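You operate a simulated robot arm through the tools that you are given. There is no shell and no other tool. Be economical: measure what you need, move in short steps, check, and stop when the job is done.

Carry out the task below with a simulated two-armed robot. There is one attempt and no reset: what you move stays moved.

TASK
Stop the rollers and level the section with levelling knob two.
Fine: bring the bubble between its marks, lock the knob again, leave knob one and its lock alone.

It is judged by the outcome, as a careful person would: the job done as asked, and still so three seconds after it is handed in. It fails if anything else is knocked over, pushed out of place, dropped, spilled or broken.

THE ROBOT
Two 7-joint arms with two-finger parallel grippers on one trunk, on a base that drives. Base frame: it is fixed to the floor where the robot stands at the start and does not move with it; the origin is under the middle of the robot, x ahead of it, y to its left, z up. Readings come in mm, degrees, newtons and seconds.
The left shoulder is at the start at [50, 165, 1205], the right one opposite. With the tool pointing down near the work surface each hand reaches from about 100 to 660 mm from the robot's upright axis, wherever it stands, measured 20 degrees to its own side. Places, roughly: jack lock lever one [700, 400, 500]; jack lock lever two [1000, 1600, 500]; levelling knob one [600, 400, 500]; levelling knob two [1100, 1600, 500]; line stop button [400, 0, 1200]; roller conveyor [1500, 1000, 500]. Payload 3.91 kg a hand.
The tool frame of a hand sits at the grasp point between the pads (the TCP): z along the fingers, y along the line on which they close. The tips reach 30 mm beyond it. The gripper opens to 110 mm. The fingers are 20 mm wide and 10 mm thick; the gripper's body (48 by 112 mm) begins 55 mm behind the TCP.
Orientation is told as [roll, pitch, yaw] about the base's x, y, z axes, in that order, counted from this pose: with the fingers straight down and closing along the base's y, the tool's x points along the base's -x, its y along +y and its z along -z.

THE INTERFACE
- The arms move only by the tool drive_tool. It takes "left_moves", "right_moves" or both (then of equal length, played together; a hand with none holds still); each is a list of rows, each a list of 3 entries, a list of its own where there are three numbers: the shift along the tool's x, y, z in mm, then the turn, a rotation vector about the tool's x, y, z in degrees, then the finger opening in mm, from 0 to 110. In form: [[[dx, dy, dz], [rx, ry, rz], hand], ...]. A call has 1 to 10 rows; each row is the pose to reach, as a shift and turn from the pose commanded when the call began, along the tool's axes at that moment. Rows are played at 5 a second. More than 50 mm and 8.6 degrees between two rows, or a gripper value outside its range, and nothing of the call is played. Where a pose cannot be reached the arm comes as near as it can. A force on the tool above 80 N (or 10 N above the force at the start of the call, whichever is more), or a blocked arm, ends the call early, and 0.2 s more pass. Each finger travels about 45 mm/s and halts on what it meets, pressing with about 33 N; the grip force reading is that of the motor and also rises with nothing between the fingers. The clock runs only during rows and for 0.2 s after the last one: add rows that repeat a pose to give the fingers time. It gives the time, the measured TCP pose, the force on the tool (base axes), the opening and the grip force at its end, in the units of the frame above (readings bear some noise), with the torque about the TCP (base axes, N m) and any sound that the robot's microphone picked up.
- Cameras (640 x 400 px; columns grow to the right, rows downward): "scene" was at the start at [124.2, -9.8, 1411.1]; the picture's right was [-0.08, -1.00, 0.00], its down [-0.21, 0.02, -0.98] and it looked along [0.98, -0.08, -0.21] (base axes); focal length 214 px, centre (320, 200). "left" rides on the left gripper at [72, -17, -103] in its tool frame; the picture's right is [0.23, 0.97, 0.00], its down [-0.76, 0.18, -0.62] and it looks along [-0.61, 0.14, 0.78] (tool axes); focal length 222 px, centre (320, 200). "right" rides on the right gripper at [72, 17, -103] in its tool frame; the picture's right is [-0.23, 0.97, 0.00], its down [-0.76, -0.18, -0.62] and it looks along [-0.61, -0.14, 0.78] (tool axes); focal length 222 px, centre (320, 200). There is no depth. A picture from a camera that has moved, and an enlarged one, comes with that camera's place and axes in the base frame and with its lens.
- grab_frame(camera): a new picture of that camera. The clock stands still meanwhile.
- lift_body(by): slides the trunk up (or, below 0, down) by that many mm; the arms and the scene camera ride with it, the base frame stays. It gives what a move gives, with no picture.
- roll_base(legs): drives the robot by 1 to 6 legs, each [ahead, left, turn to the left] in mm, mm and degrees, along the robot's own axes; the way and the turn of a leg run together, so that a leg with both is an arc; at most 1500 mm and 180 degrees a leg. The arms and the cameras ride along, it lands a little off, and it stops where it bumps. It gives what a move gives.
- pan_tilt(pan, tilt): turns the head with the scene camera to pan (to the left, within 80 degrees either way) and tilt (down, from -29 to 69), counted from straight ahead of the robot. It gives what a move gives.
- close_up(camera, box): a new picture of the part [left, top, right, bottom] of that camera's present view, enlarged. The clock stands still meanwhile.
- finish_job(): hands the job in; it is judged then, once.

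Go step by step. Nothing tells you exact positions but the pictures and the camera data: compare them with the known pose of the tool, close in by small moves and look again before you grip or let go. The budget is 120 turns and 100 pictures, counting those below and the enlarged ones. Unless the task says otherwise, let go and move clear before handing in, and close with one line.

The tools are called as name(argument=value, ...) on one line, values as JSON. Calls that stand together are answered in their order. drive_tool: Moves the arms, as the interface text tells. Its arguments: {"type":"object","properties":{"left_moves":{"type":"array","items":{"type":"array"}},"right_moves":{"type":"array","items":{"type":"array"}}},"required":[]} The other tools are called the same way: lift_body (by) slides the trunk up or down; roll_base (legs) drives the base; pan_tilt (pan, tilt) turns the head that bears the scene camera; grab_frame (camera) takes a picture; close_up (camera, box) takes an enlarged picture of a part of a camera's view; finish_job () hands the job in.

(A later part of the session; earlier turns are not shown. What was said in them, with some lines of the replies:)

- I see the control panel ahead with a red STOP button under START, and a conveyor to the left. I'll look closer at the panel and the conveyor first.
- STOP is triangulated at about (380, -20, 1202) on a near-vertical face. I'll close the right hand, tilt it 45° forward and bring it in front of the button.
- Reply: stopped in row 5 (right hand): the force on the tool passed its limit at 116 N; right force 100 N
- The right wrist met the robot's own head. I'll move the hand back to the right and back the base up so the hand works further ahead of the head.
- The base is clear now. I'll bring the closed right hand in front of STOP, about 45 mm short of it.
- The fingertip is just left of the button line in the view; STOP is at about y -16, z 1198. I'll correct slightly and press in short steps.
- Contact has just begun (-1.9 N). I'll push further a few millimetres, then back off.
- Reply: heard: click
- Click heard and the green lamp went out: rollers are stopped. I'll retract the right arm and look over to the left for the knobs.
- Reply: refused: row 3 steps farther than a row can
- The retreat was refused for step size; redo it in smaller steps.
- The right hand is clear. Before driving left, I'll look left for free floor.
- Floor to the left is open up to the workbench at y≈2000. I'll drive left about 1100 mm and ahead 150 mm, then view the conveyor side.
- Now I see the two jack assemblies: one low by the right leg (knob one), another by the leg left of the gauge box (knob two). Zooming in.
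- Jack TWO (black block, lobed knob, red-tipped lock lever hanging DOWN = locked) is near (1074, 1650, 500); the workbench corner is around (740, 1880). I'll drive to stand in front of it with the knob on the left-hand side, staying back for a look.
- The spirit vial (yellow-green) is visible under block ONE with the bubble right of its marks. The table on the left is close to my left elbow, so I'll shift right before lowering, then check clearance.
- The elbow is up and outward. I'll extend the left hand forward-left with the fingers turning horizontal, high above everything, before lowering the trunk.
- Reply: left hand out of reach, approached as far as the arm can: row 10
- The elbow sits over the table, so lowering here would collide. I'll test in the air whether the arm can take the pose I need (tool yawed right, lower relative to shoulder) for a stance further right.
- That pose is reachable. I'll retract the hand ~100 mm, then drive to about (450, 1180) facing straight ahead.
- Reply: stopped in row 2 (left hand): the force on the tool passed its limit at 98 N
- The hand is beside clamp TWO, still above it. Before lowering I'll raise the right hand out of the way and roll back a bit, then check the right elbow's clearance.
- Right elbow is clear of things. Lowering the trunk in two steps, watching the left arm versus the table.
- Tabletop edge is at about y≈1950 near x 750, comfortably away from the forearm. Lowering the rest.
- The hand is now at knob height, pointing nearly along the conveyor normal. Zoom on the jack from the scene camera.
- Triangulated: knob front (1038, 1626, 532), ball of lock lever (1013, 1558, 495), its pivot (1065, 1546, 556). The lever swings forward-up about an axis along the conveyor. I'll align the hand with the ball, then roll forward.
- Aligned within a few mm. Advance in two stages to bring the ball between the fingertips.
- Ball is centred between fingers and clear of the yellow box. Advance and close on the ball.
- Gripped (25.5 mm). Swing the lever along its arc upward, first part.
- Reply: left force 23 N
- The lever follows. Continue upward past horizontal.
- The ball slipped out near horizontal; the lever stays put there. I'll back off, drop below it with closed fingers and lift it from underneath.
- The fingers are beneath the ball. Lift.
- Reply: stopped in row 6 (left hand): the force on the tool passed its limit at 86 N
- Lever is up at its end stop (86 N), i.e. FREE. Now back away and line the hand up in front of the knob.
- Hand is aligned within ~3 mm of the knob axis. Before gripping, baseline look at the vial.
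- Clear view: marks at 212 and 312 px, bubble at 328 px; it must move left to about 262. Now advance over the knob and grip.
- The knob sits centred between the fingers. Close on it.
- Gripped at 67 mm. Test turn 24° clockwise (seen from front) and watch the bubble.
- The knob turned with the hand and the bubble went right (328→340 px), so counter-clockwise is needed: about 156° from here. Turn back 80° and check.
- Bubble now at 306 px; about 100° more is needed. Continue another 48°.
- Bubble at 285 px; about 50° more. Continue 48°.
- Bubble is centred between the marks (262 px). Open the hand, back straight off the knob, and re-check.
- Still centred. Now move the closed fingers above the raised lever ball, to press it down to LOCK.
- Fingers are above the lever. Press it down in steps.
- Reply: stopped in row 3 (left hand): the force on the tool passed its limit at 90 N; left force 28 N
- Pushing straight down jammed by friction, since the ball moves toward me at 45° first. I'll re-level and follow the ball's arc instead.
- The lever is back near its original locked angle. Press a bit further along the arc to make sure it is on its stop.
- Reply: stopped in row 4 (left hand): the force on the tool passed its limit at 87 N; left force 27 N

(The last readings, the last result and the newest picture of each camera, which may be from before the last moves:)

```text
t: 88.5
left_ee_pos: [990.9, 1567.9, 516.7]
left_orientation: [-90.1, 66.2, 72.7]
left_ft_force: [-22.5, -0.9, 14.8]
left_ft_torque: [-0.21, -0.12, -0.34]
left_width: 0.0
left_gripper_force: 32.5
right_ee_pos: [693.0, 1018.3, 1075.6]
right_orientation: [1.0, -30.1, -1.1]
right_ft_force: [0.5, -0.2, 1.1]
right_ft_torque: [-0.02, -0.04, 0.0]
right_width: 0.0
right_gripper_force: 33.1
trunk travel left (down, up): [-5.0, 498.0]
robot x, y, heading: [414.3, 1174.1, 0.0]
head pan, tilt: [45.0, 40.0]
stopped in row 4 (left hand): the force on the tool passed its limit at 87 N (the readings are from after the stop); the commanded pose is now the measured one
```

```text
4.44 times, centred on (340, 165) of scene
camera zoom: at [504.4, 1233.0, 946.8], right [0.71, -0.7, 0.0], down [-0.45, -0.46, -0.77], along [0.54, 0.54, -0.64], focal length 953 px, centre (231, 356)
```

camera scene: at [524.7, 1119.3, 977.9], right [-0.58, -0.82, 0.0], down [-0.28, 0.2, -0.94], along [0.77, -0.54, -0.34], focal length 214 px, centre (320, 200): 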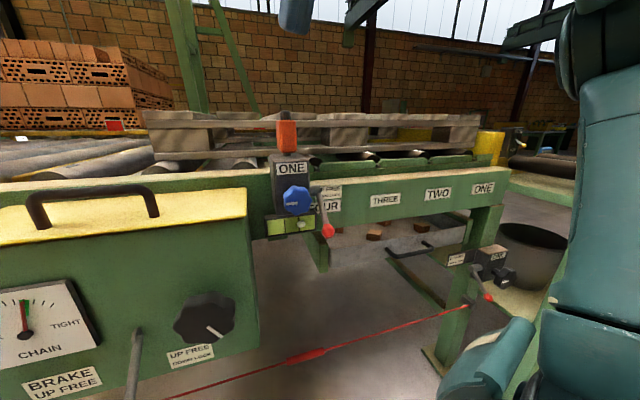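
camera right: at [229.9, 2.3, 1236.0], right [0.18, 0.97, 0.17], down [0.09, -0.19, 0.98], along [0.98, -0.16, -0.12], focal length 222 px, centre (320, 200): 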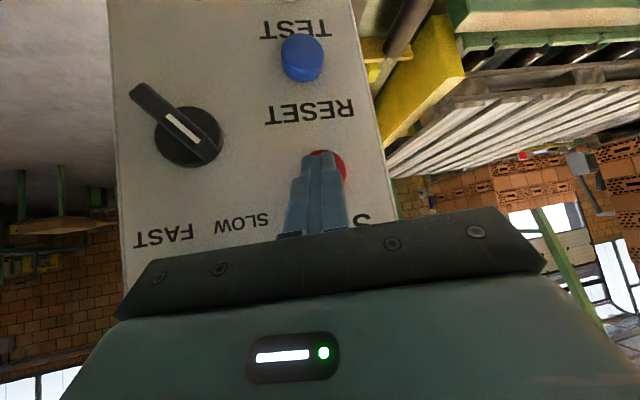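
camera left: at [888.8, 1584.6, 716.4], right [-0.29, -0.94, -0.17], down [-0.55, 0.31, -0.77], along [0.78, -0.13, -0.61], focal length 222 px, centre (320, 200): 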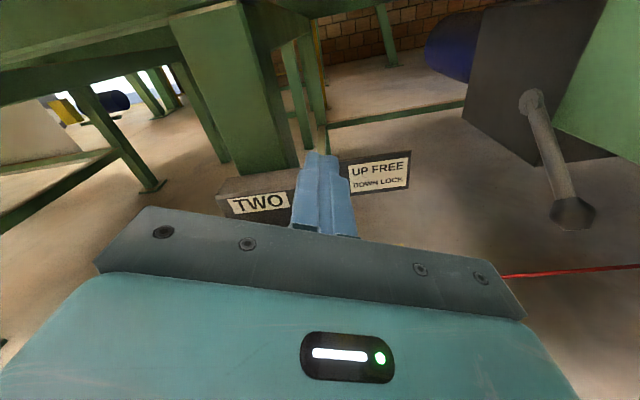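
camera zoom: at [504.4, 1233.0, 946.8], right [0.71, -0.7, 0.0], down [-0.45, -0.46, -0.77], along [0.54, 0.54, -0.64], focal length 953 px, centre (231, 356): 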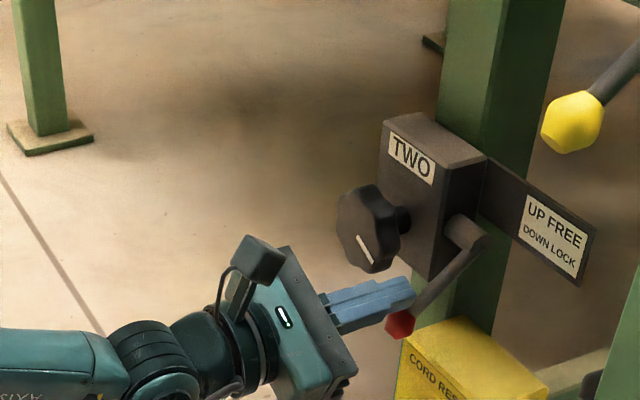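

The lever is on its lower stop (LOCK). Back the hand off clear and re-check bubble, lever, lamp.

drive_tool(left_moves=[[[8, -3.6, -10], [0, 0, 0], 0], [[8, -3.6, -55], [0, 0, 0], 0], [[8, -3.6, -100], [0, 0, 0], 0], [[8, -3.6, -130], [0, 0, 0], 0]])

close_up(camera="scene", box=[280, 100, 430, 215])

pan_tilt(pan=-35, tilt=20)

close_up(camera="scene", box=[255, 200, 345, 250])

grab_frame(camera="scene")

```text
t: 89.5
left_ee_pos: [867.6, 1607.0, 521.8]
left_orientation: [-88.5, 66.3, 73.9]
left_ft_force: [0.1, 0.2, 0.4]
left_ft_torque: [0.01, -0.02, 0.02]
left_width: 0.0
left_gripper_force: 32.9
right_ee_pos: [695.1, 1017.7, 1074.7]
right_orientation: [0.8, -30.0, -1.3]
right_ft_force: [-1.2, -0.5, 0.0]
right_ft_torque: [0.02, 0.02, -0.05]
right_width: 0.0
right_gripper_force: 33.4
trunk travel left (down, up): [-5.0, 498.0]
robot x, y, heading: [416.1, 1176.2, 0.2]
head pan, tilt: [45.0, 40.0]
```

```text
3.48 times, centred on (355, 158) of scene
camera zoom: at [506.5, 1233.5, 946.5], right [0.71, -0.71, 0.0], down [-0.45, -0.46, -0.77], along [0.54, 0.54, -0.64], focal length 746 px, centre (198, 348)
```

zoom: 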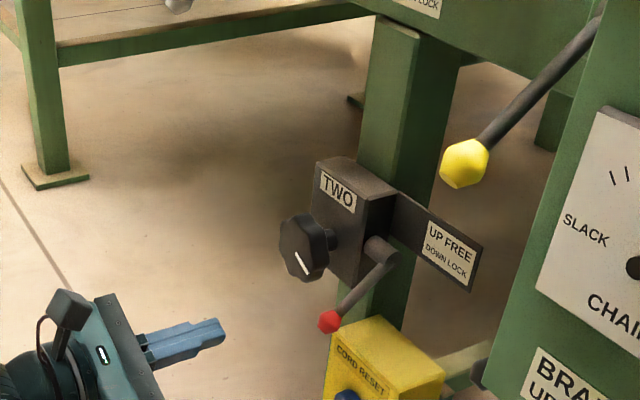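

```text
t: 91.0
left_ee_pos: [867.3, 1606.4, 523.2]
left_orientation: [-88.7, 66.2, 74.0]
left_ft_force: [-0.1, -0.1, -0.6]
left_ft_torque: [0.02, 0.0, 0.0]
left_width: 0.0
left_gripper_force: 32.9
right_ee_pos: [695.1, 1019.4, 1074.8]
right_orientation: [0.8, -30.0, -1.2]
right_ft_force: [-0.2, -0.6, -0.4]
right_ft_torque: [-0.03, 0.02, -0.02]
right_width: 0.0
right_gripper_force: 32.8
trunk travel left (down, up): [-5.0, 498.0]
robot x, y, heading: [416.3, 1175.8, 0.1]
head pan, tilt: [-35.0, 20.0]
```

```text
7.11 times, centred on (300, 225) of scene
camera zoom: at [522.8, 1120.1, 977.9], right [-0.57, -0.82, 0.0], down [-0.28, 0.2, -0.94], along [0.77, -0.54, -0.34], focal length 1525 px, centre (462, 22)
```

zoom: 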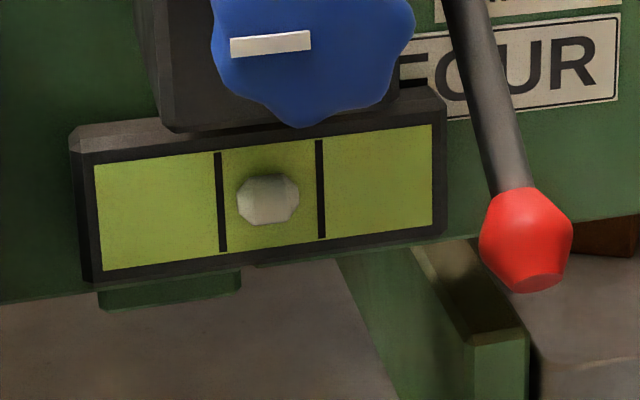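

```text
35 pictures are left
camera scene: at [522.8, 1120.1, 977.9], right [-0.57, -0.82, 0.0], down [-0.28, 0.2, -0.94], along [0.77, -0.54, -0.34], focal length 214 px, centre (320, 200)
```

scene: 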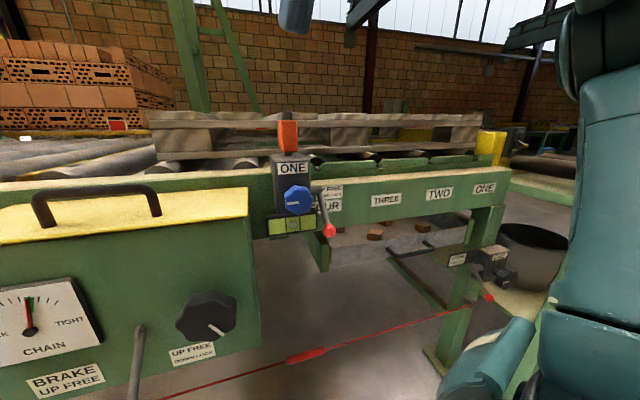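

The bubble is midway between its marks, lock lever two is down on its stop, knob one and its lock are untouched, and both hands are clear. I'm handing in.

finish_job()

```text
The job is handed in.
```

The rollers are stopped: the STOP button clicked and the lamp went out. The section is levelled with knob two, which is locked again; knob one and its lock were left alone.
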